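You operate a simulated robot arm through the tools that you are given. There is no shell and no other tool. Be economical: measure what you need, move in short steps, check, and stop when the job is done.

You are at the controls of a simulated robot arm. One attempt, no reset.

## Task
Press the mix meter button to switch it on. Take the green mix cap on the island top and put it away on the top of the grey bench. Open the wooden drawer, fetch the green gauge and set it inside and shut the drawer again. Open the spares door, take the brown box that says "Bags" from the island top and leave it on the spares cupboard shelf and shut the door again. Open the left glass drawer, put the blue clip on the island top away inside, then shut the drawer. Any order will do. Set down upright: brown box.

Only the result counts: the job must be done as asked and must still hold three seconds after the hand-in. Knocking over, shifting, dropping, spilling or breaking anything else fails it. Lids that push on must go on centred and level and be pressed home; caps that screw on are set level and turned clockwise until they are tight.

## Robot
A 7-joint arm with a fingered hand on a trunk, on a base that drives. Base frame: it is fixed to the floor where the robot stands at the start and does not move with it; the origin is under the middle of the robot, x ahead of it, y to its left, z up; the surface under the hand at the start is at about z = 800. Readings come in mm, degrees, newtons and seconds.
With the tool pointing down near the work surface it reaches from about 200 to 640 mm from the robot's upright axis, wherever it stands. Its first joint turns from -115.0 to 115.0 degrees. Places, roughly: blue clip (9x4x2 cm) [-1800, 200, 900]; brown box [-1750, 250, 1000]; green gauge [-1250, 0, 750]; green mix cap [-1250, 0, 1000]; left glass drawer [-3000, 2800, 600]; mix meter button [500, 0, 900]; show [-3000, 2700, 600]; spares cupboard shelf [-3200, 2800, 300]; spares door [-3200, 2500, 300]; till [-400, 2700, 600]; top of the grey bench (23x62 cm) [560, 140, 800]; wooden drawer [-400, 2600, 700]. Payload 3.1 kg.
Tool frame: the origin (TCP) lies between the finger pads and is the grasp point; the fingertips stand 22 mm ahead of it; z points along the fingers, y is the line along which they close. The gripper opens to 112 mm. The gripper's body begins 60 mm behind the TCP. The gripper is a hand of 3 fingers: y runs from the thumb to the fingers, the wrist lies at [0, 0, -218] in the tool frame.
Orientation is that of the tool frame in the base frame, as a unit quaternion [w, x, y, z]. With the fingers straight down and closing along the base's y, the tool's x points along the base's -x, its y along +y and its z along -z.

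## Interface
- The arm moves only by the tool drive_tool. Its argument "commands" is a list of rows, each an object of numbers (a shift or turn left out is 0): "dx", "dy", "dz": the shift along the tool's x, y, z in mm; "rx", "ry", "rz": the turn, a rotation vector about the tool's x, y, z in degrees. In form: [{"dx": .., "dy": .., "dz": .., "rx": .., "ry": .., "rz": ..}, ...]. A call has 1 to 8 rows; each row is the pose to reach, as a shift and turn from the pose commanded when the call began, along the tool's axes at that moment. Rows are played at 5 a second. More than 50 mm and 8.6 degrees between two rows, and nothing of the call is played. A pose out of reach is approached as far as the arm can. The call stops where the force on the tool passes 40 N (or 10 N more than at its start, if that is more) or the arm is blocked; 0.2 s more then pass. In this call time passes only in rows, and 0.2 s behind the last. The reply holds the time, the measured pose of the TCP, the force on the tool along the base axes, the opening and the grip force, in the units named above and with some noise, with the torque about the TCP (base axes, N m) and any sound that the robot's microphone picked up, and new pictures: "show" is both (left out), scene, wrist or none.
- Cameras (640 x 400 px; columns grow to the right, rows downward): "scene" is now at [15.2, 154.8, 1611]; the picture's right is [0.03, -1.00, 0.00], its down [-0.79, -0.02, -0.61] and it looks along [0.61, 0.02, -0.79] (base axes); focal length 251 px, centre (320, 200). "wrist" rides on the gripper at [66, 3, -80] in the tool frame; the picture's right is [-0.05, 1.00, 0.00], its down [-0.77, -0.04, -0.64] and it looks along [-0.64, -0.03, 0.77] (tool axes); focal length 275 px, centre (320, 200). There is no depth. A picture from a camera that has moved, and an enlarged one, comes with that camera's place and axes in the base frame and with its lens.
- slide_trunk(by): slides the trunk up (or, below 0, down) by that many mm; the arm and the scene camera ride with it, the base frame stays. It gives what a move gives, with no picture.
- roll_base(legs): drives the robot by 1 to 6 legs, each [ahead, left, turn to the left] in mm, mm and degrees, along the robot's own axes; the way and the turn of a leg run together, so that a leg with both is an arc; at most 1500 mm and 180 degrees a leg. The arm and the cameras ride along, it lands a little off, and it stops where it bumps. It gives what a move gives, and a new picture of the scene camera.
- move_fingers(finger1, finger2, thumb_bend): sets how far each is bent, from 0 (flat) to 1 (curled in); at 0.3 the hand is open as for a grip, at 0.7 the pads meet at the TCP. One left out holds its place. A second passes; each finger stops where it meets its share of the squeeze, and holds until it gets a number again. It is the only way to open and close the hand. It gives what a move gives, with no picture; readings hold the bend of each and the force on the fingers (four entries, about 0 where the hand has none), thumb and palm.
- pan_tilt(pan, tilt): turns the head with the scene camera to pan (to the left, within 155 degrees either way) and tilt (down, from -29 to 69), counted from straight ahead of the robot. It gives what a move gives, and a new picture of the scene camera.
- inspect(camera, box): a new picture of the part [left, top, right, bottom] of that camera's present view, enlarged. It takes no simulated time.
- close_job(): hands the job in; it is judged then, once.

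Work in short steps. Places have to be worked out from the pictures, the camera data and where the tool is seen: move nearer, look again, correct. Check each grasp and each placing, and mend what went wrong. You have 217 turns and 260 pictures in all, those below and enlarged ones among them. Open the gripper and draw the arm clear of the work before you hand the job in, unless the task says otherwise; then end with one line.

The tools are called by a JSON object that holds its "name" and its "arguments". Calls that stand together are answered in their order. drive_tool: Moves the arm, as the interface text tells. Its arguments: {"type":"object","properties":{"commands":{"type":"array","items":{"type":"object","properties":{"dx":{"type":"number"},"dy":{"type":"number"},"dz":{"type":"number"},"rx":{"type":"number"},"ry":{"type":"number"},"rz":{"type":"number"}}}},"show":{"type":"string","enum":["both","scene","wrist","none"]}},"required":["commands"]} The other tools are called the same way: slide_trunk (by) slides the trunk up or down; move_fingers (finger1, finger2, thumb_bend) moves the fingers one by one; roll_base (legs) drives the base; pan_tilt (pan, tilt) turns the head that bears the scene camera; inspect (camera, box) takes an enlarged picture of a part of a camera's view; close_job () hands the job in.

At the start:

```text
time: 0.0
ee_pos: [462.5, 201.8, 1155.1]
tool_rot: [0.0, 0.0, 1.0, 0.0]
contact_force: [-0.3, 0.1, 0.5]
torque: [-0.01, 0.0, -0.01]
width: 111.8
grasp_force: 0.1
shape: jaw
bend: [0.3, 0.3, 0.3]
finger forces: [0.0, 0.1, 0.0, 0.0, 0.1, 0.1]
trunk travel left (down, up): [-750.0, 240.0]
robot x, y, heading: [0.5, -1.7, -0.1]
head pan, tilt: [1.8, 52.4]
```

scene: 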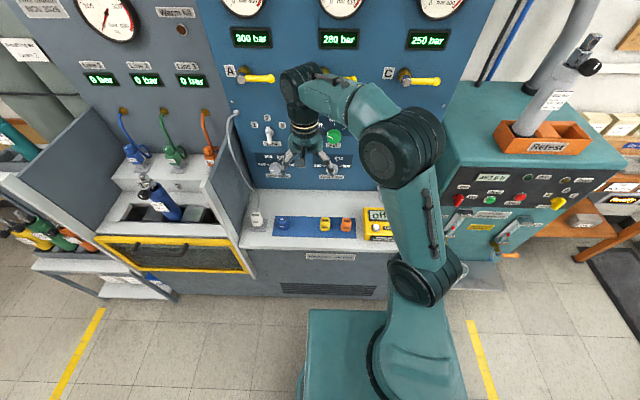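
wrist: 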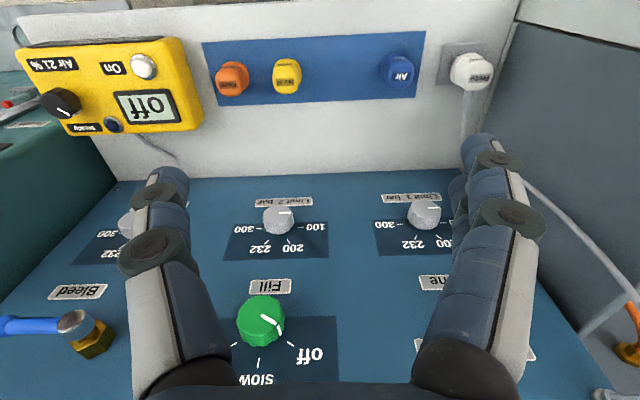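

I'll start with close looks at the mix meter and the bench from both cameras.

{"name": "inspect", "arguments": {"camera": "scene", "box": [220, 180, 420, 300]}}

{"name": "inspect", "arguments": {"camera": "wrist", "box": [0, 10, 260, 170]}}

```text
3.20 times, centred on (320, 240) of scene
camera zoom: at [15.2, 154.8, 1611.0], right [0.03, -1.0, 0.0], down [-0.79, -0.02, -0.61], along [0.61, 0.02, -0.79], focal length 802 px, centre (320, 72)
```

zoom: 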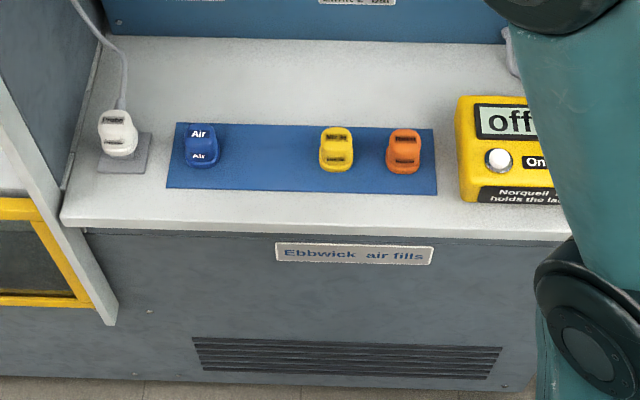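

```text
2.46 times, centred on (130, 90) of wrist
camera zoom: at [396.9, 205.8, 1234.7], right [0.05, 1.0, 0.0], down [0.77, -0.04, 0.64], along [0.64, -0.03, -0.77], focal length 678 px, centre (788, 471)
```

zoom: 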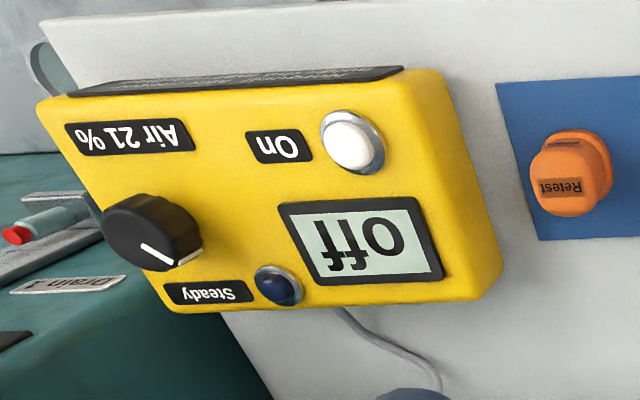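

Triangulating both views puts the On button at about (479, -24, 859). I'll curl the two fingers away, leave the thumb to press with, and see how that looks.

{"name": "move_fingers", "arguments": {"finger1": 1.0, "finger2": 1.0, "thumb_bend": 0.3}}

{"name": "inspect", "arguments": {"camera": "wrist", "box": [0, 0, 640, 400]}}

```text
time: 1.0
ee_pos: [463.3, 202.2, 1155.7]
tool_rot: [0.0, 0.0, 1.0, 0.0]
contact_force: [0.3, 0.7, -0.4]
torque: [0.03, 0.0, -0.01]
width: 46.4
grasp_force: 0.0
shape: fingers
bend: [1.0, 1.0, 0.3]
finger forces: [0.0, 0.0, 0.1, 0.1, 0.0, 0.1]
trunk travel left (down, up): [-750.0, 240.0]
robot x, y, heading: [1.5, 1.7, 0.2]
head pan, tilt: [1.8, 52.4]
```

```text
1.00 times, centred on (320, 200) of wrist (not enlarged: the box is as wide or as high as the picture)
camera zoom: at [396.9, 205.8, 1234.7], right [0.05, 1.0, 0.0], down [0.77, -0.04, 0.64], along [0.64, -0.03, -0.77], focal length 275 px, centre (320, 200)
```

zoom: 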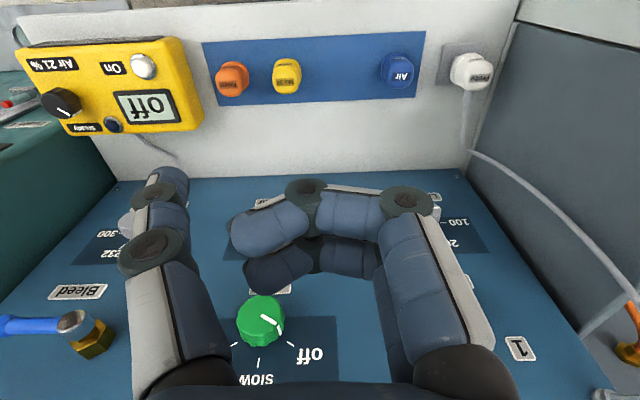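

The thumb alone hangs about 61 mm to -y of the TCP, with its tip the lowest part. I'll bring it above the button and check alignment.

{"name": "drive_tool", "arguments": {"commands": [{"dx": -4, "dy": -41, "dz": 28}, {"dx": -8, "dy": -82, "dz": 60}, {"dx": -12, "dy": -123, "dz": 95}, {"dx": -16, "dy": -165, "dz": 120}, {"dx": -16, "dy": -165, "dz": 165}, {"dx": -16, "dy": -165, "dz": 210}, {"dx": -16, "dy": -165, "dz": 235}]}}

```text
refused: row 2 steps farther than a row can; nothing moved
```

{"name": "drive_tool", "arguments": {"commands": [{"dx": -4, "dy": -41, "dz": 20}, {"dx": -8, "dy": -82, "dz": 45}, {"dx": -12, "dy": -123, "dz": 70}, {"dx": -16, "dy": -165, "dz": 95}, {"dx": -16, "dy": -165, "dz": 140}, {"dx": -16, "dy": -165, "dz": 185}, {"dx": -16, "dy": -165, "dz": 230}]}}

```text
time: 2.6
ee_pos: [480.7, 35.5, 923.5]
tool_rot: [0.001, 0.0, 1.0, 0.0]
contact_force: [0.1, 0.0, 0.3]
torque: [0.03, 0.02, 0.01]
width: 46.5
grasp_force: 0.0
shape: fingers
bend: [1.0, 1.0, 0.3]
finger forces: [0.1, 0.1, 0.1, 0.1, 0.0, 0.0]
trunk travel left (down, up): [-750.0, 240.0]
robot x, y, heading: [-0.9, -1.4, 0.2]
head pan, tilt: [1.8, 52.4]
camera scene: at [16.6, 155.5, 1611.0], right [0.03, -1.0, 0.0], down [-0.79, -0.03, -0.61], along [0.61, 0.02, -0.79], focal length 251 px, centre (320, 200)
camera wrist: at [413.5, 40.9, 1002.3], right [0.05, 1.0, 0.0], down [0.77, -0.04, 0.64], along [0.63, -0.03, -0.77], focal length 275 px, centre (320, 200)
```

scene: 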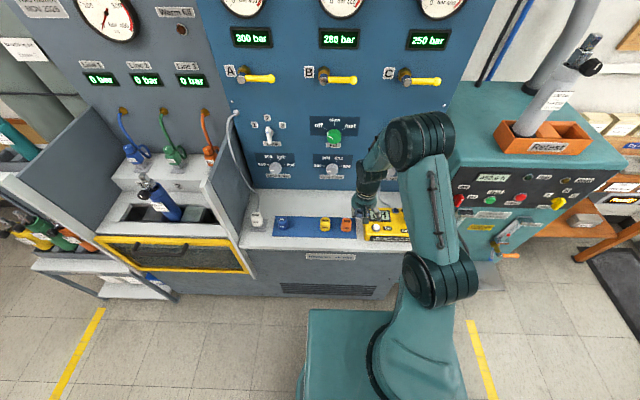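
wrist: 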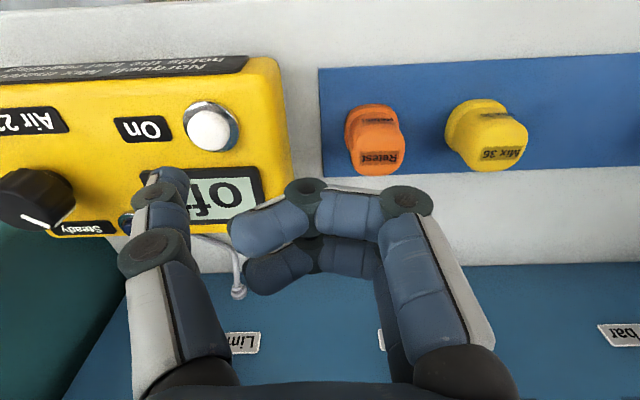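

The button reads as (476, -22) and the thumb tip sits about 8 mm too far to -y. I'll correct and lower onto the button gently.

{"name": "drive_tool", "arguments": {"commands": [{"dx": 4, "dy": 8, "dz": 0}, {"dx": 4, "dy": 8, "dz": 20}, {"dx": 4, "dy": 8, "dz": 28}], "show": "wrist"}}

```text
time: 3.4
ee_pos: [475.5, 44.6, 897.1]
tool_rot: [0.0, 0.001, 1.0, 0.0]
contact_force: [0.0, 0.1, -0.2]
torque: [0.01, 0.02, 0.0]
width: 46.7
grasp_force: 0.1
shape: fingers
bend: [1.0, 1.0, 0.3]
finger forces: [0.0, 0.0, 0.0, 0.0, 0.0, 0.1]
trunk travel left (down, up): [-750.0, 240.0]
robot x, y, heading: [3.3, 0.4, 0.1]
head pan, tilt: [1.8, 52.4]
camera wrist: at [408.8, 48.3, 976.0], right [0.05, 1.0, 0.0], down [0.77, -0.04, 0.64], along [0.64, -0.03, -0.77], focal length 275 px, centre (320, 200)
```

wrist: 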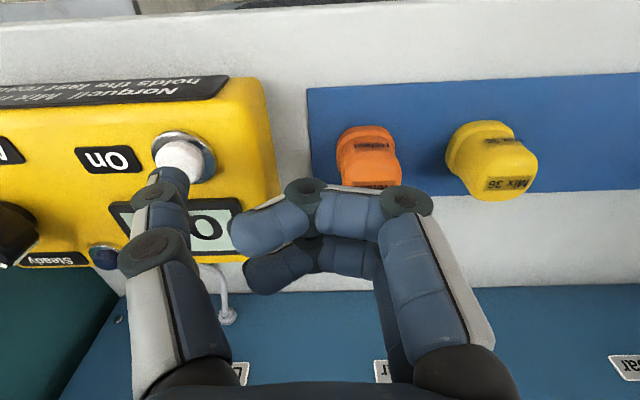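

Aligned. Pressing down in small steps.

{"name": "drive_tool", "arguments": {"commands": [{"dz": 5}, {"dz": 9}, {"dz": 12}, {"dz": 15}, {"dz": 18}], "show": "wrist"}}

```text
time: 4.6
ee_pos: [475.8, 45.1, 879.7]
tool_rot: [0.0, 0.001, 1.0, 0.0]
contact_force: [-0.9, 0.6, 2.8]
torque: [-0.18, 0.02, -0.06]
width: 46.5
grasp_force: 1.6
shape: fingers
bend: [1.0, 1.0, 0.3]
finger forces: [0.0, 0.0, 0.1, 0.0, 3.0, 0.0]
trunk travel left (down, up): [-750.0, 240.0]
robot x, y, heading: [-0.1, 0.2, 0.0]
head pan, tilt: [1.8, 52.4]
heard: click
camera wrist: at [408.7, 48.6, 958.7], right [0.05, 1.0, 0.0], down [0.77, -0.04, 0.64], along [0.64, -0.03, -0.77], focal length 275 px, centre (320, 200)
```

wrist: 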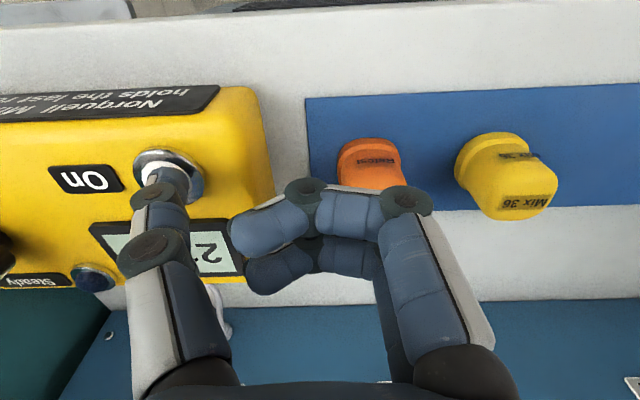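

Heard a click, and the display now shows digits. I'll lift straight off and confirm it stays on.

{"name": "drive_tool", "arguments": {"commands": [{"dz": -30}, {"dz": -75}, {"dz": -120}, {"dz": -165}, {"dz": -210}, {"dz": -250}], "show": "wrist"}}

{"name": "pan_tilt", "arguments": {"pan": 155, "tilt": 35}}

{"name": "pan_tilt", "arguments": {"pan": 90, "tilt": 25}}

```text
time: 6.0
ee_pos: [474.9, 43.3, 1129.3]
tool_rot: [0.0, 0.0, 1.0, 0.0]
contact_force: [0.0, -0.6, 0.4]
torque: [0.02, -0.02, 0.02]
width: 46.4
grasp_force: 0.1
shape: fingers
bend: [1.0, 1.0, 0.3]
finger forces: [0.1, 0.0, 0.0, 0.0, 0.0, 0.0]
trunk travel left (down, up): [-750.0, 240.0]
robot x, y, heading: [-1.2, -1.4, -0.0]
head pan, tilt: [1.8, 52.4]
camera wrist: at [408.5, 47.5, 1208.1], right [0.05, 1.0, 0.0], down [0.77, -0.04, 0.64], along [0.64, -0.03, -0.77], focal length 275 px, centre (320, 200)
```

wrist: 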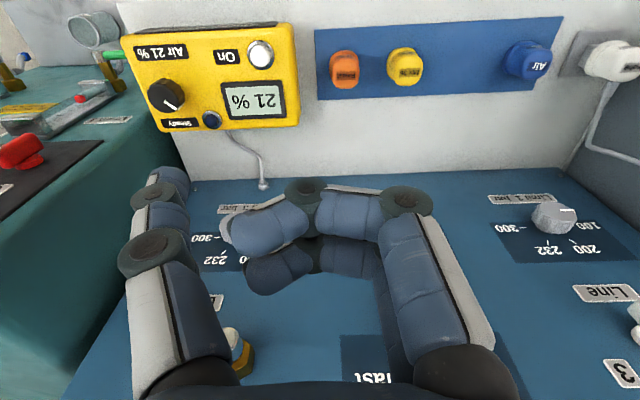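

```text
time: 8.4
ee_pos: [474.7, 43.4, 1127.6]
tool_rot: [0.0, 0.0, 1.0, -0.001]
contact_force: [-0.7, 0.6, 0.7]
torque: [0.0, -0.01, -0.05]
width: 46.4
grasp_force: 0.0
shape: fingers
bend: [1.0, 1.0, 0.3]
finger forces: [0.0, 0.0, 0.0, 0.1, 0.0, 0.0]
trunk travel left (down, up): [-750.0, 240.0]
robot x, y, heading: [0.9, -0.7, -0.5]
head pan, tilt: [154.7, 35.0]
camera scene: at [-139.1, 190.1, 1636.0], right [0.43, 0.9, 0.0], down [0.52, -0.25, -0.82], along [-0.74, 0.35, -0.57], focal length 251 px, centre (320, 200)
```

scene: 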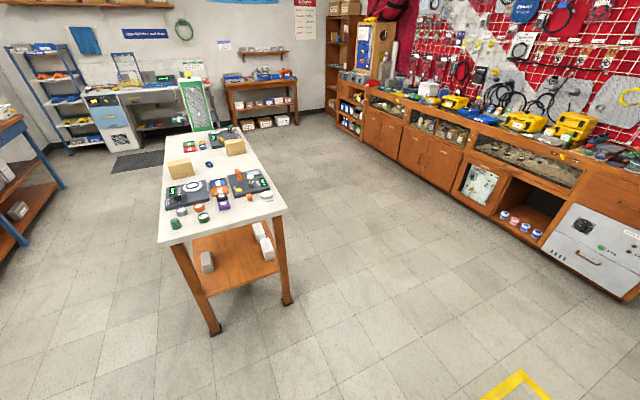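

```text
time: 9.7
ee_pos: [475.0, 43.5, 1128.2]
tool_rot: [0.0, -0.001, 1.0, 0.0]
contact_force: [0.0, 0.3, 0.1]
torque: [-0.01, -0.03, 0.02]
width: 46.4
grasp_force: 0.0
shape: fingers
bend: [1.0, 1.0, 0.3]
finger forces: [0.0, 0.1, 0.0, 0.0, 0.1, 0.0]
trunk travel left (down, up): [-750.0, 240.0]
robot x, y, heading: [-3.8, -1.9, -0.0]
head pan, tilt: [90.0, 25.0]
camera scene: at [-59.6, 244.5, 1651.8], right [1.0, 0.0, 0.0], down [0.0, -0.42, -0.91], along [0.0, 0.91, -0.42], focal length 251 px, centre (320, 200)
```

scene: 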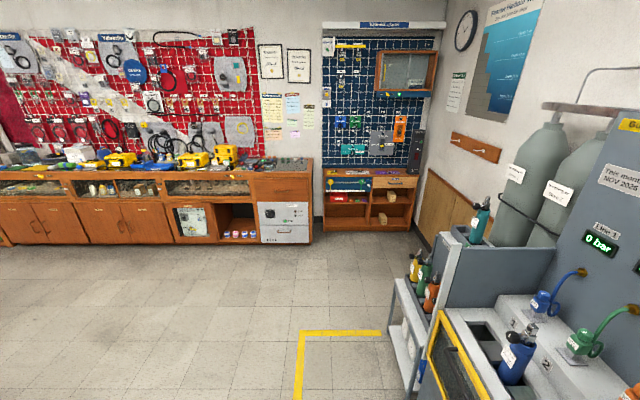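

The meter reads 21 % and stays on. Now I'll zoom in on the counter with the drawers, then on the island.

{"name": "inspect", "arguments": {"camera": "scene", "box": [160, 140, 320, 250]}}

{"name": "pan_tilt", "arguments": {"pan": 155, "tilt": 35}}

{"name": "inspect", "arguments": {"camera": "scene", "box": [140, 110, 300, 220]}}

{"name": "inspect", "arguments": {"camera": "scene", "box": [320, 50, 480, 150]}}

```text
3.64 times, centred on (240, 195) of scene
camera zoom: at [-59.6, 244.5, 1651.8], right [1.0, 0.0, 0.0], down [0.0, -0.42, -0.91], along [0.0, 0.91, -0.42], focal length 912 px, centre (611, 218)
```

zoom: 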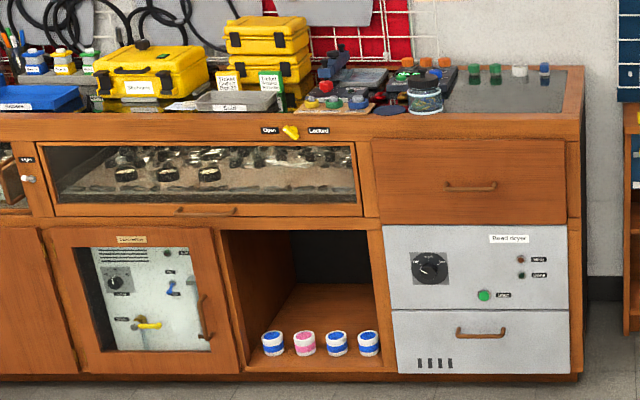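

```text
time: 11.1
ee_pos: [474.6, 43.1, 1128.0]
tool_rot: [0.0, 0.0, 1.0, 0.001]
contact_force: [0.4, 0.6, 0.6]
torque: [-0.02, 0.0, 0.01]
width: 46.5
grasp_force: 0.1
shape: fingers
bend: [1.0, 1.0, 0.3]
finger forces: [0.0, 0.0, 0.0, 0.0, 0.0, 0.1]
trunk travel left (down, up): [-750.0, 240.0]
robot x, y, heading: [-1.2, 1.9, 0.1]
head pan, tilt: [154.7, 35.0]
camera scene: at [-139.0, 190.1, 1636.0], right [0.43, 0.9, 0.0], down [0.52, -0.25, -0.82], along [-0.74, 0.35, -0.57], focal length 251 px, centre (320, 200)
```

scene: 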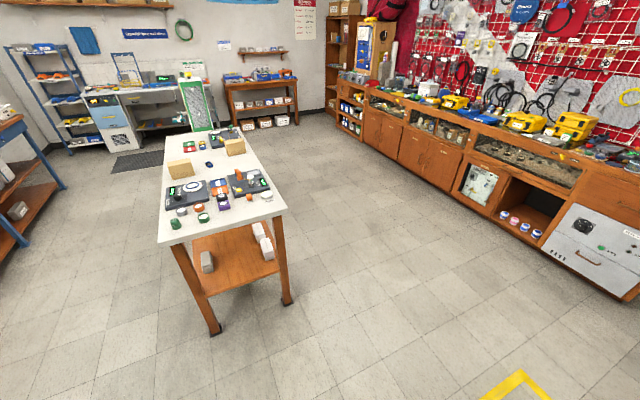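

```text
3.64 times, centred on (220, 165) of scene
camera zoom: at [-139.0, 190.1, 1636.0], right [0.43, 0.9, 0.0], down [0.52, -0.25, -0.82], along [-0.74, 0.35, -0.57], focal length 912 px, centre (684, 327)
```

zoom: 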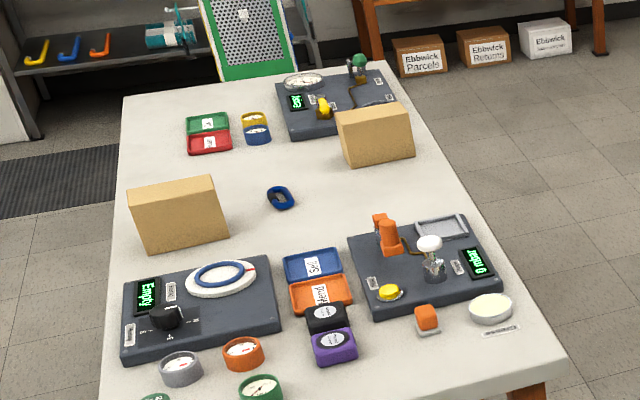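

```text
4.00 times, centred on (400, 100) of scene
camera zoom: at [-139.0, 190.1, 1636.0], right [0.43, 0.9, 0.0], down [0.52, -0.25, -0.82], along [-0.74, 0.35, -0.57], focal length 1003 px, centre (0, 600)
```

zoom: 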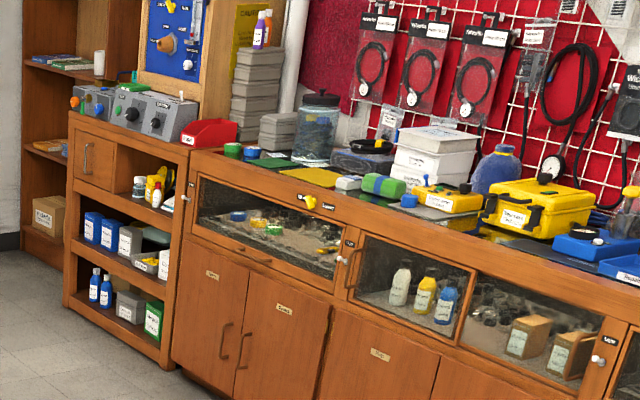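

The island top lies at z≈900, spanning x -2440…-1075 and y -96…465. I'll back away from the bench and turn around to face its near end.

{"name": "roll_base", "arguments": {"legs": [[-450, 0, 0], [0, 0, 180], [150, 0, 0]]}}

{"name": "pan_tilt", "arguments": {"pan": 0, "tilt": 45}}

```text
time: 22.2
ee_pos: [-1088.7, -45.3, 1128.3]
tool_rot: [0.0, 1.0, 0.002, 0.0]
contact_force: [-0.7, -0.2, 0.0]
torque: [0.01, -0.02, -0.01]
width: 46.6
grasp_force: 0.1
shape: fingers
bend: [1.0, 1.0, 0.3]
finger forces: [0.0, 0.1, 0.0, 0.0, 0.0, 0.0]
trunk travel left (down, up): [-750.0, 240.0]
robot x, y, heading: [-609.4, 2.6, -179.6]
head pan, tilt: [154.7, 35.0]
camera scene: at [-472.4, -189.4, 1636.1], right [-0.42, -0.91, 0.0], down [-0.52, 0.24, -0.82], along [0.74, -0.35, -0.57], focal length 251 px, centre (320, 200)
```

scene: 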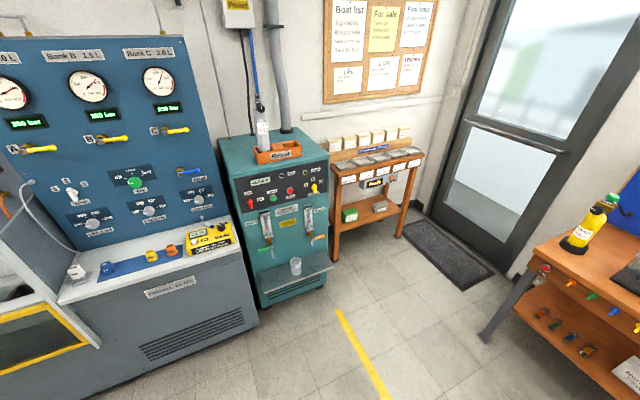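

```text
time: 24.6
ee_pos: [-1087.1, -43.4, 1128.5]
tool_rot: [0.0, 1.0, 0.003, 0.0]
contact_force: [-0.4, 0.0, -0.4]
torque: [0.01, 0.0, 0.0]
width: 46.2
grasp_force: 0.1
shape: fingers
bend: [1.0, 1.0, 0.3]
finger forces: [0.1, 0.0, 0.0, 0.0, 0.0, 0.0]
trunk travel left (down, up): [-750.0, 240.0]
robot x, y, heading: [-609.7, 3.4, -179.8]
head pan, tilt: [0.0, 45.0]
camera scene: at [-632.7, -152.6, 1621.2], right [-0.01, 1.0, 0.0], down [0.71, 0.0, -0.71], along [-0.71, 0.0, -0.71], focal length 251 px, centre (320, 200)
```

scene: 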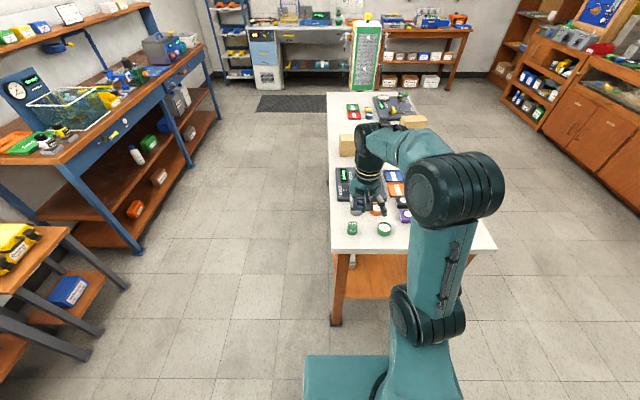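

{"name": "inspect", "arguments": {"camera": "scene", "box": [310, 80, 510, 260]}}

{"name": "inspect", "arguments": {"camera": "wrist", "box": [0, 0, 640, 400]}}

```text
2.22 times, centred on (410, 170) of scene
camera zoom: at [-632.7, -152.6, 1621.2], right [-0.01, 1.0, 0.0], down [0.71, 0.0, -0.71], along [-0.71, 0.0, -0.71], focal length 557 px, centre (120, 267)
```

zoom: 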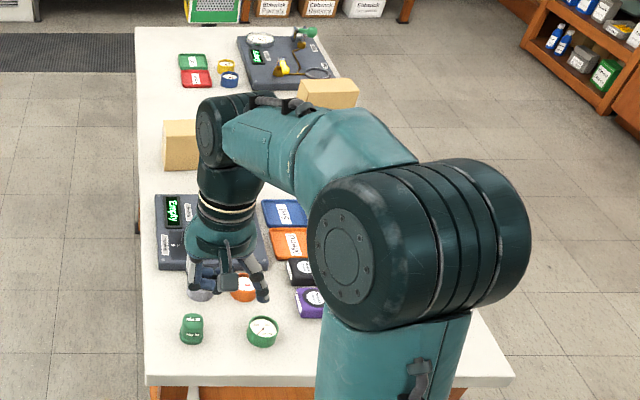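

```text
1.00 times, centred on (320, 200) of wrist (not enlarged: the box is as wide or as high as the picture)
camera zoom: at [-1021.4, -46.0, 1207.4], right [-0.04, -1.0, 0.0], down [-0.77, 0.03, 0.64], along [-0.64, 0.03, -0.77], focal length 275 px, centre (320, 200)
```

zoom: 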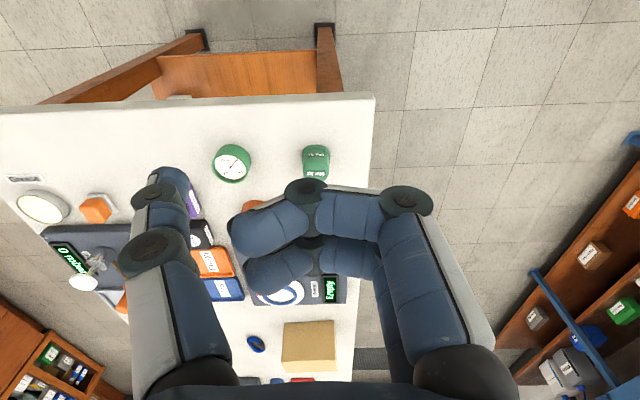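

{"name": "inspect", "arguments": {"camera": "wrist", "box": [190, 125, 350, 225]}}

{"name": "move_fingers", "arguments": {"finger1": 0.3, "finger2": 0.3, "thumb_bend": 0.3}}

```text
4.00 times, centred on (270, 175) of wrist
camera zoom: at [-1021.4, -46.0, 1207.4], right [-0.04, -1.0, 0.0], down [-0.77, 0.03, 0.64], along [-0.64, 0.03, -0.77], focal length 1101 px, centre (520, 300)
```

zoom: 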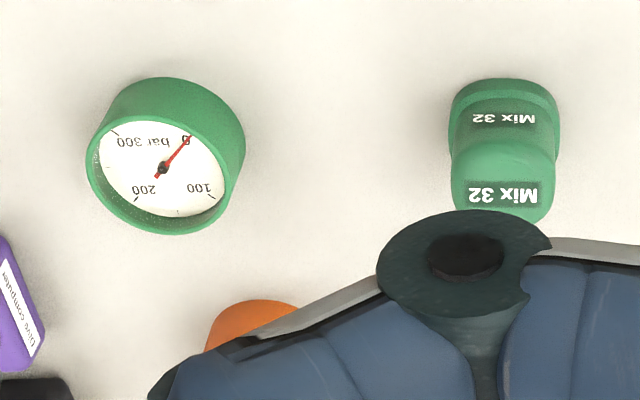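

```text
time: 25.6
ee_pos: [-1088.0, -43.5, 1128.4]
tool_rot: [0.0, 1.0, 0.003, 0.0]
contact_force: [0.3, -0.8, 0.4]
torque: [-0.01, -0.01, 0.01]
width: 111.8
grasp_force: 0.0
shape: fingers
bend: [0.3, 0.3, 0.3]
finger forces: [0.1, 0.1, 0.0, 0.0, 0.0, 0.1]
trunk travel left (down, up): [-750.0, 240.0]
robot x, y, heading: [-612.9, 1.0, -179.5]
head pan, tilt: [0.0, 45.0]
```

The green "Mix 32" cap stands at about (-1200, -32) and the green gauge at about (-1199, 73). I'll bring the open hand above the cap.

{"name": "drive_tool", "arguments": {"commands": [{"dx": -40, "dy": -4, "dz": 20}, {"dx": -80, "dy": -8, "dz": 45}, {"dx": -112, "dy": -11, "dz": 80}, {"dx": -112, "dy": -11, "dz": 120}, {"dx": -112, "dy": -11, "dz": 150}], "show": "wrist"}}

{"name": "move_fingers", "arguments": {"finger1": 0.42, "finger2": 0.42, "thumb_bend": 0.42}}

{"name": "inspect", "arguments": {"camera": "wrist", "box": [0, 0, 640, 400]}}

```text
time: 26.8
ee_pos: [-1198.8, -35.0, 976.7]
tool_rot: [0.0, 1.0, 0.003, -0.001]
contact_force: [0.0, -0.2, -0.3]
torque: [0.0, -0.01, -0.02]
width: 111.6
grasp_force: 0.0
shape: fingers
bend: [0.3, 0.3, 0.3]
finger forces: [0.0, 0.0, 0.0, 0.0, 0.1, 0.1]
trunk travel left (down, up): [-750.0, 240.0]
robot x, y, heading: [-613.7, 0.4, -180.0]
head pan, tilt: [0.0, 45.0]
camera wrist: at [-1133.0, -36.8, 1055.5], right [-0.04, -1.0, 0.0], down [-0.77, 0.03, 0.64], along [-0.63, 0.03, -0.77], focal length 275 px, centre (320, 200)
```

wrist: 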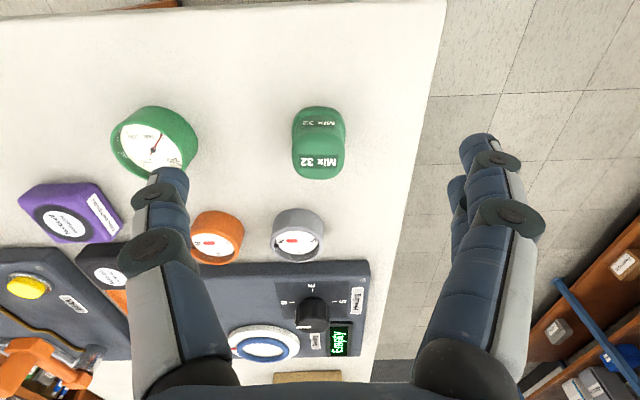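

```text
time: 27.8
ee_pos: [-1199.1, -34.4, 977.5]
tool_rot: [0.0, 1.0, 0.003, 0.0]
contact_force: [0.0, 0.1, 0.4]
torque: [0.01, -0.02, 0.03]
width: 78.8
grasp_force: 0.0
shape: fingers
bend: [0.42, 0.42, 0.42]
finger forces: [0.0, 0.0, 0.0, 0.1, 0.0, 0.0]
trunk travel left (down, up): [-750.0, 240.0]
robot x, y, heading: [-611.7, 0.0, -179.7]
head pan, tilt: [0.0, 45.0]
```

```text
1.00 times, centred on (320, 200) of wrist (not enlarged: the box is as wide or as high as the picture)
camera zoom: at [-1132.4, -36.7, 1056.4], right [-0.04, -1.0, 0.0], down [-0.77, 0.03, 0.64], along [-0.64, 0.03, -0.77], focal length 275 px, centre (320, 200)
```

zoom: 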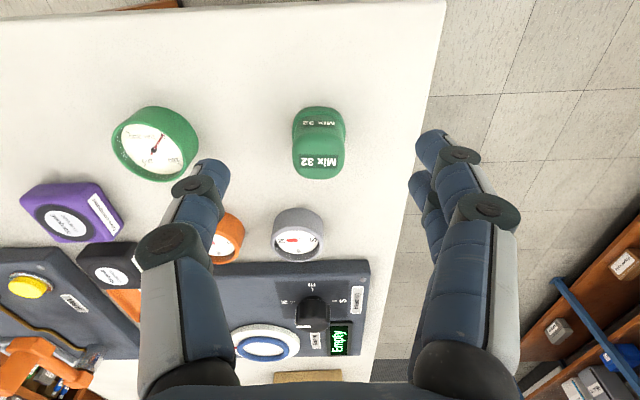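

Two views of the island corner show the top is really at z≈850, so the cap is near (-1232, -31), close to the reach limit. I'll lift a bit and roll 100 mm closer.

{"name": "drive_tool", "arguments": {"commands": [{"dx": 45, "dz": -20}, {"dx": 80, "dz": -40}], "show": "none"}}

{"name": "roll_base", "arguments": {"legs": [[100, 0, 0]]}}

{"name": "inspect", "arguments": {"camera": "wrist", "box": [0, 0, 640, 400]}}

```text
time: 28.4
ee_pos: [-1119.3, -35.9, 1018.6]
tool_rot: [0.0, 1.0, 0.003, 0.001]
contact_force: [0.1, -0.8, 0.2]
torque: [-0.04, 0.01, 0.01]
width: 78.7
grasp_force: 0.1
shape: fingers
bend: [0.42, 0.42, 0.42]
finger forces: [0.0, 0.0, 0.0, 0.0, 0.1, 0.0]
trunk travel left (down, up): [-750.0, 240.0]
robot x, y, heading: [-611.5, 2.6, -179.7]
head pan, tilt: [0.0, 45.0]
```

```text
time: 29.5
ee_pos: [-1220.7, -37.2, 1017.5]
tool_rot: [0.001, 1.0, 0.003, 0.0]
contact_force: [-0.1, 0.4, 0.0]
torque: [0.0, -0.03, 0.01]
width: 78.6
grasp_force: 0.0
shape: fingers
bend: [0.42, 0.42, 0.42]
finger forces: [0.0, 0.0, 0.0, 0.0, 0.0, 0.0]
trunk travel left (down, up): [-750.0, 240.0]
robot x, y, heading: [-710.6, -0.6, -179.6]
head pan, tilt: [0.0, 45.0]
camera scene: at [-734.5, -153.0, 1621.2], right [0.0, 1.0, 0.0], down [0.71, 0.0, -0.71], along [-0.71, 0.0, -0.71], focal length 251 px, centre (320, 200)
```

scene: 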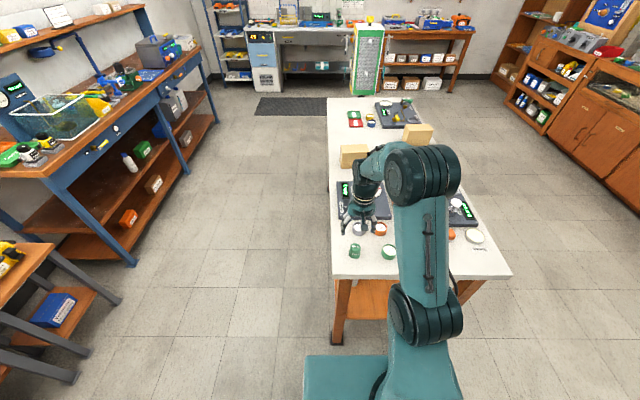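

```text
1.00 times, centred on (320, 200) of wrist (not enlarged: the box is as wide or as high as the picture)
camera zoom: at [-1155.0, -38.3, 1096.8], right [-0.04, -1.0, 0.0], down [-0.77, 0.03, 0.64], along [-0.63, 0.03, -0.77], focal length 275 px, centre (320, 200)
```

zoom: 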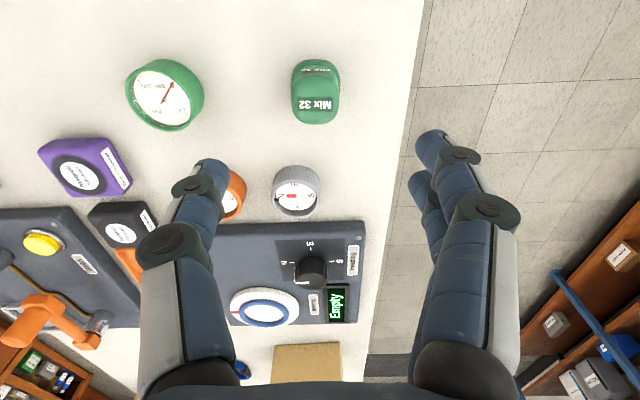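

The cap is confirmed at about (-1229, -30). Descending over it to z≈892.

{"name": "drive_tool", "arguments": {"commands": [{"dx": -8, "dy": -7, "dz": 35}, {"dx": -8, "dy": -7, "dz": 75}, {"dx": -8, "dy": -7, "dz": 105}, {"dx": -8, "dy": -7, "dz": 125}], "show": "wrist"}}

```text
time: 30.5
ee_pos: [-1232.1, -28.7, 892.5]
tool_rot: [0.0, 1.0, 0.003, 0.0]
contact_force: [-0.1, -0.3, 0.3]
torque: [0.01, 0.01, -0.01]
width: 78.8
grasp_force: 0.1
shape: fingers
bend: [0.42, 0.42, 0.42]
finger forces: [0.1, 0.0, 0.0, 0.0, 0.0, 0.1]
trunk travel left (down, up): [-750.0, 240.0]
robot x, y, heading: [-711.8, 0.3, -179.6]
head pan, tilt: [0.0, 45.0]
camera wrist: at [-1165.2, -30.8, 971.2], right [-0.04, -1.0, 0.0], down [-0.77, 0.03, 0.64], along [-0.64, 0.03, -0.77], focal length 275 px, centre (320, 200)
```

wrist: 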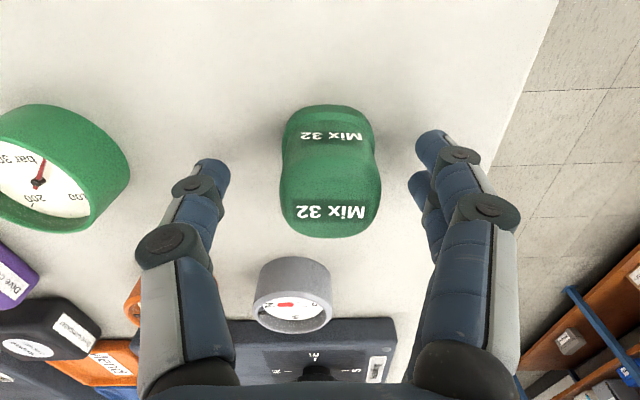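

The cap lies between the fingers, top at about z 887. I'll go 12 mm lower and close.

{"name": "drive_tool", "arguments": {"commands": [{"dz": 6}, {"dz": 13}], "show": "none"}}

{"name": "move_fingers", "arguments": {"finger1": 0.8, "finger2": 0.8, "thumb_bend": 0.8}}

{"name": "inspect", "arguments": {"camera": "wrist", "box": [160, 60, 480, 260]}}

```text
time: 31.2
ee_pos: [-1229.5, -29.7, 885.9]
tool_rot: [0.001, 1.0, 0.003, -0.008]
contact_force: [6.7, 1.3, 31.1]
torque: [-0.22, -0.33, 0.05]
width: 80.0
grasp_force: 15.3
shape: fingers
bend: [0.44, 0.42, 0.42]
finger forces: [14.2, 3.9, 0.0, 0.1, 13.3, 0.0]
trunk travel left (down, up): [-750.0, 240.0]
robot x, y, heading: [-712.7, 3.2, -179.8]
head pan, tilt: [0.0, 45.0]
stopped in row 2: the force on the tool passed its limit at 47 N (the readings are from after the stop); the commanded pose is now the measured one
```

```text
time: 31.6
ee_pos: [-1233.7, -31.0, 885.7]
tool_rot: [0.002, 1.0, 0.003, -0.011]
contact_force: [4.9, 1.5, 25.0]
torque: [0.15, -0.17, 0.02]
width: 35.1
grasp_force: 32.6
shape: fingers
bend: [0.66, 0.64, 0.65]
finger forces: [15.4, 15.4, 0.0, 0.0, 33.1, 0.1]
trunk travel left (down, up): [-750.0, 240.0]
robot x, y, heading: [-714.8, 4.6, -179.6]
head pan, tilt: [0.0, 45.0]
stopped: the force on the tool passed its limit at 46 N (the readings are from after the stop); the commanded pose is now the measured one
```

```text
2.00 times, centred on (320, 160) of wrist
camera zoom: at [-1165.3, -32.1, 963.2], right [-0.04, -1.0, 0.0], down [-0.76, 0.03, 0.65], along [-0.65, 0.02, -0.76], focal length 551 px, centre (320, 280)
```

zoom: 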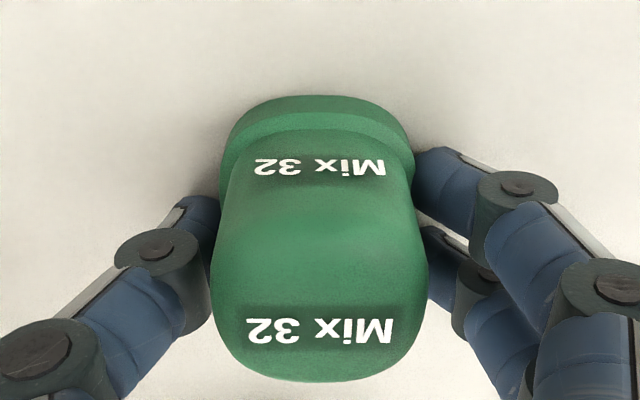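

The fingertips touched the table but the cap is gripped at 35 mm width. Lifting.

{"name": "drive_tool", "arguments": {"commands": [{"dz": -10}, {"dz": -40}, {"dz": -80}, {"dz": -120}, {"dz": -165}], "show": "wrist"}}

```text
time: 32.8
ee_pos: [-1232.6, -30.0, 1051.4]
tool_rot: [0.001, 1.0, 0.002, -0.009]
contact_force: [-0.4, -0.3, -0.4]
torque: [-0.01, 0.03, 0.03]
width: 34.6
grasp_force: 22.2
shape: fingers
bend: [0.66, 0.64, 0.65]
finger forces: [10.8, 11.2, 0.0, 0.0, 22.0, 0.0]
trunk travel left (down, up): [-750.0, 240.0]
robot x, y, heading: [-713.9, -0.4, -179.5]
head pan, tilt: [0.0, 45.0]
camera wrist: at [-1165.6, -31.8, 1128.7], right [-0.04, -1.0, 0.0], down [-0.76, 0.03, 0.65], along [-0.65, 0.02, -0.76], focal length 275 px, centre (320, 200)
```

wrist: 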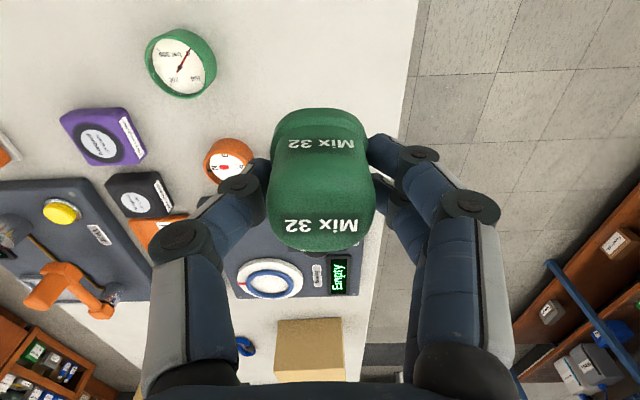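

The cap is held firmly. Back to the start stance: reverse, turn 180°, go forward.

{"name": "roll_base", "arguments": {"legs": [[-262, 0, 0], [0, 0, 180], [440, 0, 0]]}}

{"name": "inspect", "arguments": {"camera": "wrist", "box": [0, 0, 640, 400]}}

```text
time: 44.1
ee_pos: [504.5, -44.6, 1049.7]
tool_rot: [0.009, 0.038, 0.999, 0.001]
contact_force: [0.7, 0.4, -0.1]
torque: [0.02, -0.03, 0.0]
width: 34.9
grasp_force: 21.8
shape: fingers
bend: [0.66, 0.64, 0.65]
finger forces: [10.7, 11.2, 0.1, 0.0, 22.0, 0.0]
trunk travel left (down, up): [-750.0, 240.0]
robot x, y, heading: [-16.2, -35.1, -4.4]
head pan, tilt: [0.0, 45.0]
camera scene: at [16.8, 117.4, 1621.2], right [-0.08, -1.0, 0.0], down [-0.71, 0.05, -0.71], along [0.7, -0.05, -0.71], focal length 251 px, centre (320, 200)
```

scene: 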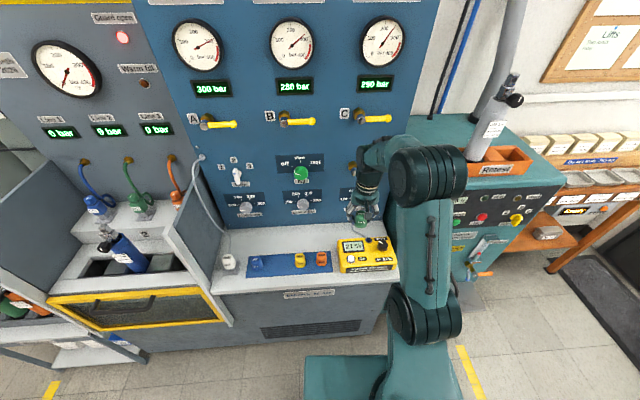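

```text
1.00 times, centred on (320, 200) of wrist (not enlarged: the box is as wide or as high as the picture)
camera zoom: at [436.9, -35.5, 1127.8], right [0.12, 0.99, 0.0], down [0.75, -0.1, 0.65], along [0.64, -0.08, -0.76], focal length 275 px, centre (320, 200)
```

zoom: 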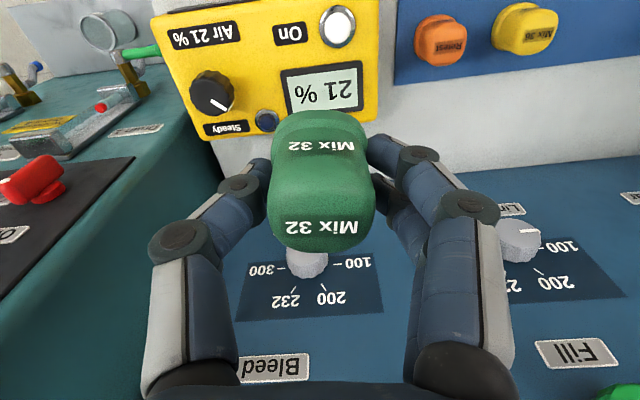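

I'll swing the arm to the +y side over the gap in the blue mat, around (515, 232), and look.

{"name": "drive_tool", "arguments": {"commands": [{"dx": 2, "dy": 45}, {"dx": 3, "dy": 90}, {"dx": 5, "dy": 135}, {"dx": 6, "dy": 180}, {"dx": 8, "dy": 225}, {"dx": 9, "dy": 275}], "show": "wrist"}}

{"name": "inspect", "arguments": {"camera": "scene", "box": [190, 190, 420, 330]}}

```text
time: 45.5
ee_pos: [517.8, 232.6, 1051.6]
tool_rot: [0.008, 0.038, 0.999, 0.0]
contact_force: [-0.4, 1.1, -0.4]
torque: [-0.03, 0.0, 0.0]
width: 34.6
grasp_force: 22.0
shape: fingers
bend: [0.66, 0.64, 0.65]
finger forces: [10.7, 11.3, 0.0, 0.0, 21.8, 0.0]
trunk travel left (down, up): [-750.0, 240.0]
robot x, y, heading: [-16.7, -31.8, -4.5]
head pan, tilt: [0.0, 45.0]
camera wrist: at [450.1, 241.8, 1130.2], right [0.12, 0.99, 0.0], down [0.75, -0.1, 0.65], along [0.64, -0.08, -0.76], focal length 275 px, centre (320, 200)
```

wrist: 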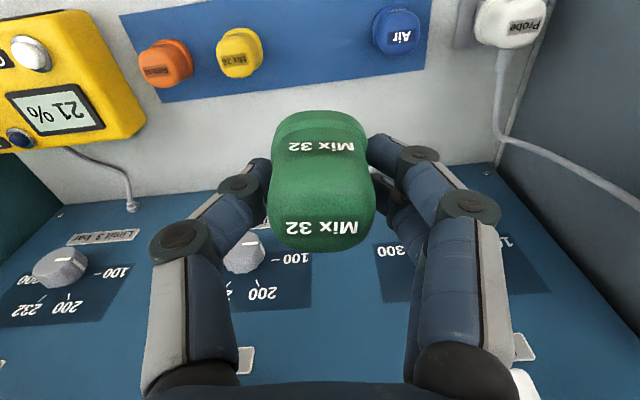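

```text
2.78 times, centred on (305, 260) of scene
camera zoom: at [16.6, 120.8, 1620.8], right [-0.08, -1.0, 0.0], down [-0.71, 0.05, -0.71], along [0.7, -0.06, -0.71], focal length 698 px, centre (362, 33)
```

zoom: 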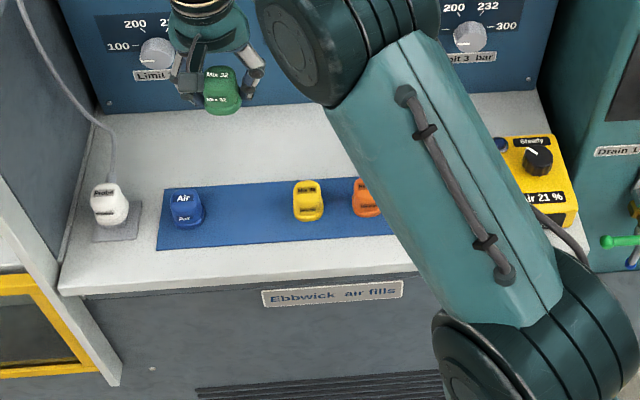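

The plugs are spaced about 76 mm apart along x≈506, with the empty Mix 32 place at y≈231. Shift 11 mm back and descend to z≈850.

{"name": "drive_tool", "arguments": {"commands": [{"dx": 11, "dz": 40}, {"dx": 11, "dz": 85}, {"dx": 11, "dz": 130}, {"dx": 11, "dz": 170}, {"dx": 11, "dz": 198}], "show": "wrist"}}

```text
time: 46.7
ee_pos: [510.3, 229.3, 849.9]
tool_rot: [0.01, 0.039, 0.999, 0.002]
contact_force: [-0.6, 0.3, -0.1]
torque: [0.0, 0.04, 0.0]
width: 34.5
grasp_force: 22.0
shape: fingers
bend: [0.66, 0.64, 0.65]
finger forces: [10.3, 11.3, 0.1, 0.0, 21.7, 0.0]
trunk travel left (down, up): [-750.0, 240.0]
robot x, y, heading: [-18.4, -35.8, -4.5]
head pan, tilt: [0.0, 45.0]
camera wrist: at [442.5, 239.1, 927.2], right [0.12, 0.99, 0.0], down [0.75, -0.1, 0.65], along [0.65, -0.08, -0.76], focal length 275 px, centre (320, 200)
```

wrist: 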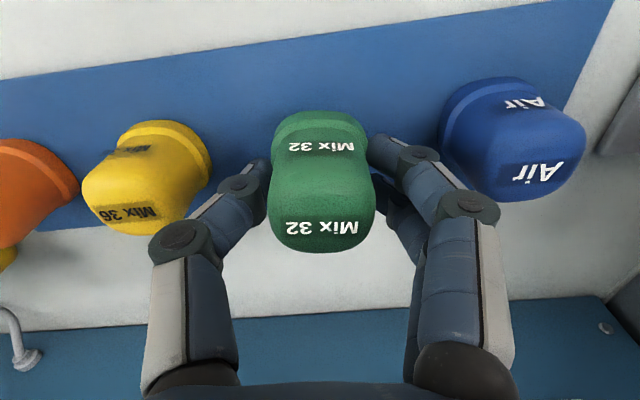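

Well centred between the neighbours. Lowering slowly to contact.

{"name": "drive_tool", "arguments": {"commands": [{"dz": 4}, {"dz": 8}, {"dz": 11}, {"dz": 14}, {"dz": 16}, {"dz": 18}], "show": "none"}}

```text
time: 48.1
ee_pos: [508.3, 230.4, 834.9]
tool_rot: [0.008, 0.038, 0.999, 0.001]
contact_force: [1.7, -0.6, -0.4]
torque: [-0.02, -0.01, 0.01]
width: 34.8
grasp_force: 21.4
shape: fingers
bend: [0.66, 0.64, 0.65]
finger forces: [10.4, 11.3, 0.0, 0.0, 21.6, 0.1]
trunk travel left (down, up): [-750.0, 240.0]
robot x, y, heading: [-16.1, -32.5, -4.3]
head pan, tilt: [0.0, 45.0]
```

{"name": "drive_tool", "arguments": {"commands": [{"dz": 2}, {"dz": 4}, {"dz": 6}, {"dz": 7}], "show": "wrist"}}

```text
time: 49.1
ee_pos: [509.4, 230.9, 829.2]
tool_rot: [0.009, 0.038, 0.999, 0.002]
contact_force: [-1.8, -1.1, 9.6]
torque: [-0.12, 0.06, 0.01]
width: 34.7
grasp_force: 26.7
shape: fingers
bend: [0.66, 0.64, 0.66]
finger forces: [11.7, 14.0, 0.2, 0.1, 27.9, 0.1]
trunk travel left (down, up): [-750.0, 240.0]
robot x, y, heading: [-21.0, -33.3, -4.7]
head pan, tilt: [0.0, 45.0]
camera wrist: at [441.6, 240.0, 906.9], right [0.12, 0.99, 0.01], down [0.75, -0.1, 0.65], along [0.65, -0.08, -0.76], focal length 275 px, centre (320, 200)
```

wrist: 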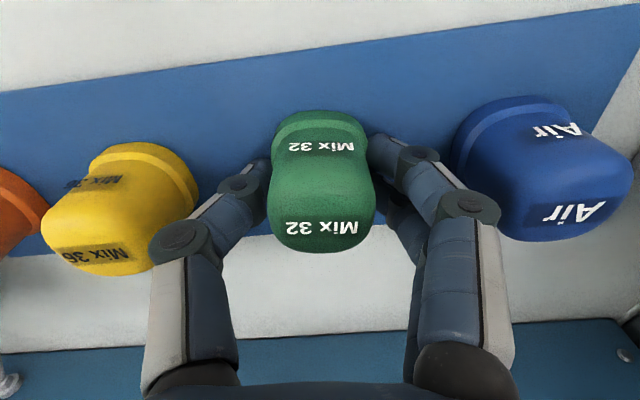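

Contact at about 10 N; the cap is on the mat. I'll open just a little, then rise.

{"name": "move_fingers", "arguments": {"finger1": 0.57, "finger2": 0.55, "thumb_bend": 0.57}}

{"name": "drive_tool", "arguments": {"commands": [{"dz": -8}, {"dz": -25}, {"dz": -60}, {"dz": -105}, {"dz": -150}], "show": "wrist"}}

```text
time: 50.1
ee_pos: [509.1, 230.1, 830.7]
tool_rot: [0.012, 0.038, 0.999, 0.003]
contact_force: [7.2, 0.4, 32.5]
torque: [-0.16, -0.01, 0.04]
width: 37.4
grasp_force: 18.4
shape: fingers
bend: [0.58, 0.55, 0.58]
finger forces: [11.1, 3.2, 0.0, 0.0, 23.1, 0.1]
trunk travel left (down, up): [-750.0, 240.0]
robot x, y, heading: [-16.8, -33.1, -4.5]
head pan, tilt: [0.0, 45.0]
```

```text
time: 51.3
ee_pos: [505.6, 230.5, 977.9]
tool_rot: [0.008, 0.038, 0.999, 0.001]
contact_force: [0.0, -0.6, -0.8]
torque: [0.0, 0.01, 0.03]
width: 38.8
grasp_force: 0.0
shape: fingers
bend: [0.56, 0.55, 0.56]
finger forces: [0.1, 0.1, 0.1, 0.0, 0.1, 0.1]
trunk travel left (down, up): [-750.0, 240.0]
robot x, y, heading: [-15.7, -32.6, -4.5]
head pan, tilt: [0.0, 45.0]
camera wrist: at [438.2, 240.2, 1055.6], right [0.12, 0.99, 0.0], down [0.75, -0.1, 0.65], along [0.64, -0.08, -0.76], focal length 275 px, centre (320, 200)
```

wrist: 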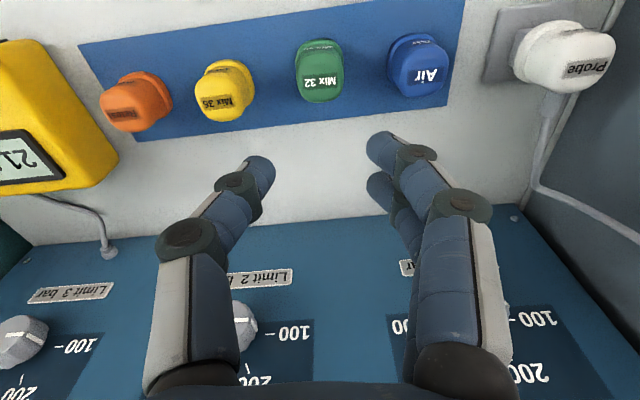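

The cap stands properly in its slot. Next, the wooden drawer: I'll draw the arm in a bit and drive over there.

{"name": "drive_tool", "arguments": {"commands": [{"dx": 45, "dz": -20}, {"dx": 90, "dz": -35}, {"dx": 130, "dy": -20, "dz": -50}], "show": "none"}}

{"name": "roll_base", "arguments": {"legs": [[-430, 0, 0], [0, 0, 94.5], [1500, 0, 0], [230, 0, 0]]}}

```text
time: 52.1
ee_pos: [373.3, 221.0, 1028.8]
tool_rot: [0.01, 0.038, 0.999, 0.002]
contact_force: [-0.4, -1.5, 0.2]
torque: [0.03, 0.01, 0.0]
width: 38.8
grasp_force: 0.1
shape: fingers
bend: [0.56, 0.55, 0.56]
finger forces: [0.1, 0.0, 0.0, 0.0, 0.0, 0.0]
trunk travel left (down, up): [-750.0, 240.0]
robot x, y, heading: [-18.9, -33.1, -4.2]
head pan, tilt: [0.0, 45.0]
```

```text
time: 66.9
ee_pos: [-723.7, 2083.7, 1027.9]
tool_rot: [-0.005, 0.708, -0.706, -0.009]
contact_force: [0.2, 0.9, 0.7]
torque: [-0.04, 0.02, -0.04]
width: 39.1
grasp_force: 0.0
shape: fingers
bend: [0.56, 0.55, 0.56]
finger forces: [0.1, 0.1, 0.0, 0.0, 0.0, 0.1]
trunk travel left (down, up): [-750.0, 240.0]
robot x, y, heading: [-431.6, 1711.1, 90.0]
head pan, tilt: [0.0, 45.0]
camera scene: at [-590.0, 1733.6, 1621.2], right [1.0, 0.0, 0.0], down [0.0, -0.71, -0.71], along [0.0, 0.71, -0.71], focal length 251 px, centre (320, 200)
```

scene: 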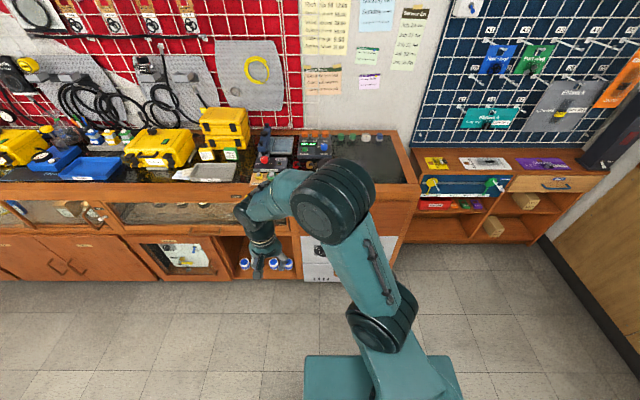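

{"name": "inspect", "arguments": {"camera": "scene", "box": [220, 120, 440, 300]}}

```text
2.22 times, centred on (330, 210) of scene
camera zoom: at [-590.0, 1733.6, 1621.2], right [1.0, 0.0, 0.0], down [0.0, -0.71, -0.71], along [0.0, 0.71, -0.71], focal length 557 px, centre (298, 178)
```

zoom: 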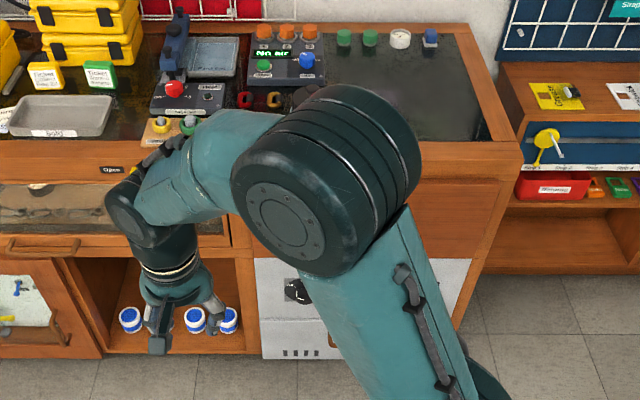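

The counter's front edge is at about y=2600, z=852, so the drawer handle should be near (-448, 2565, 676). I'll swing the hand to point forward, centring it and extending as it turns.

{"name": "drive_tool", "arguments": {"commands": [{"dx": -30, "dy": -34, "ry": -8}, {"dx": -60, "dy": -68, "ry": -16}, {"dx": -90, "dy": -102, "ry": -24}, {"dx": -120, "dy": -136, "ry": -32}, {"dx": -150, "dy": -170, "ry": -40}, {"dx": -180, "dy": -204, "ry": -48}, {"dx": -210, "dy": -238, "ry": -56}, {"dx": -240, "dy": -272, "ry": -64}], "show": "none"}}

```text
time: 68.7
ee_pos: [-452.5, 2324.3, 1029.5]
tool_rot: [-0.378, 0.597, -0.595, -0.383]
contact_force: [0.6, -0.2, 0.3]
torque: [-0.01, 0.01, 0.03]
width: 38.5
grasp_force: 0.0
shape: fingers
bend: [0.56, 0.55, 0.56]
finger forces: [0.0, 0.0, 0.1, 0.0, 0.1, 0.0]
trunk travel left (down, up): [-750.0, 240.0]
robot x, y, heading: [-437.2, 1713.1, 89.9]
head pan, tilt: [0.0, 45.0]
```

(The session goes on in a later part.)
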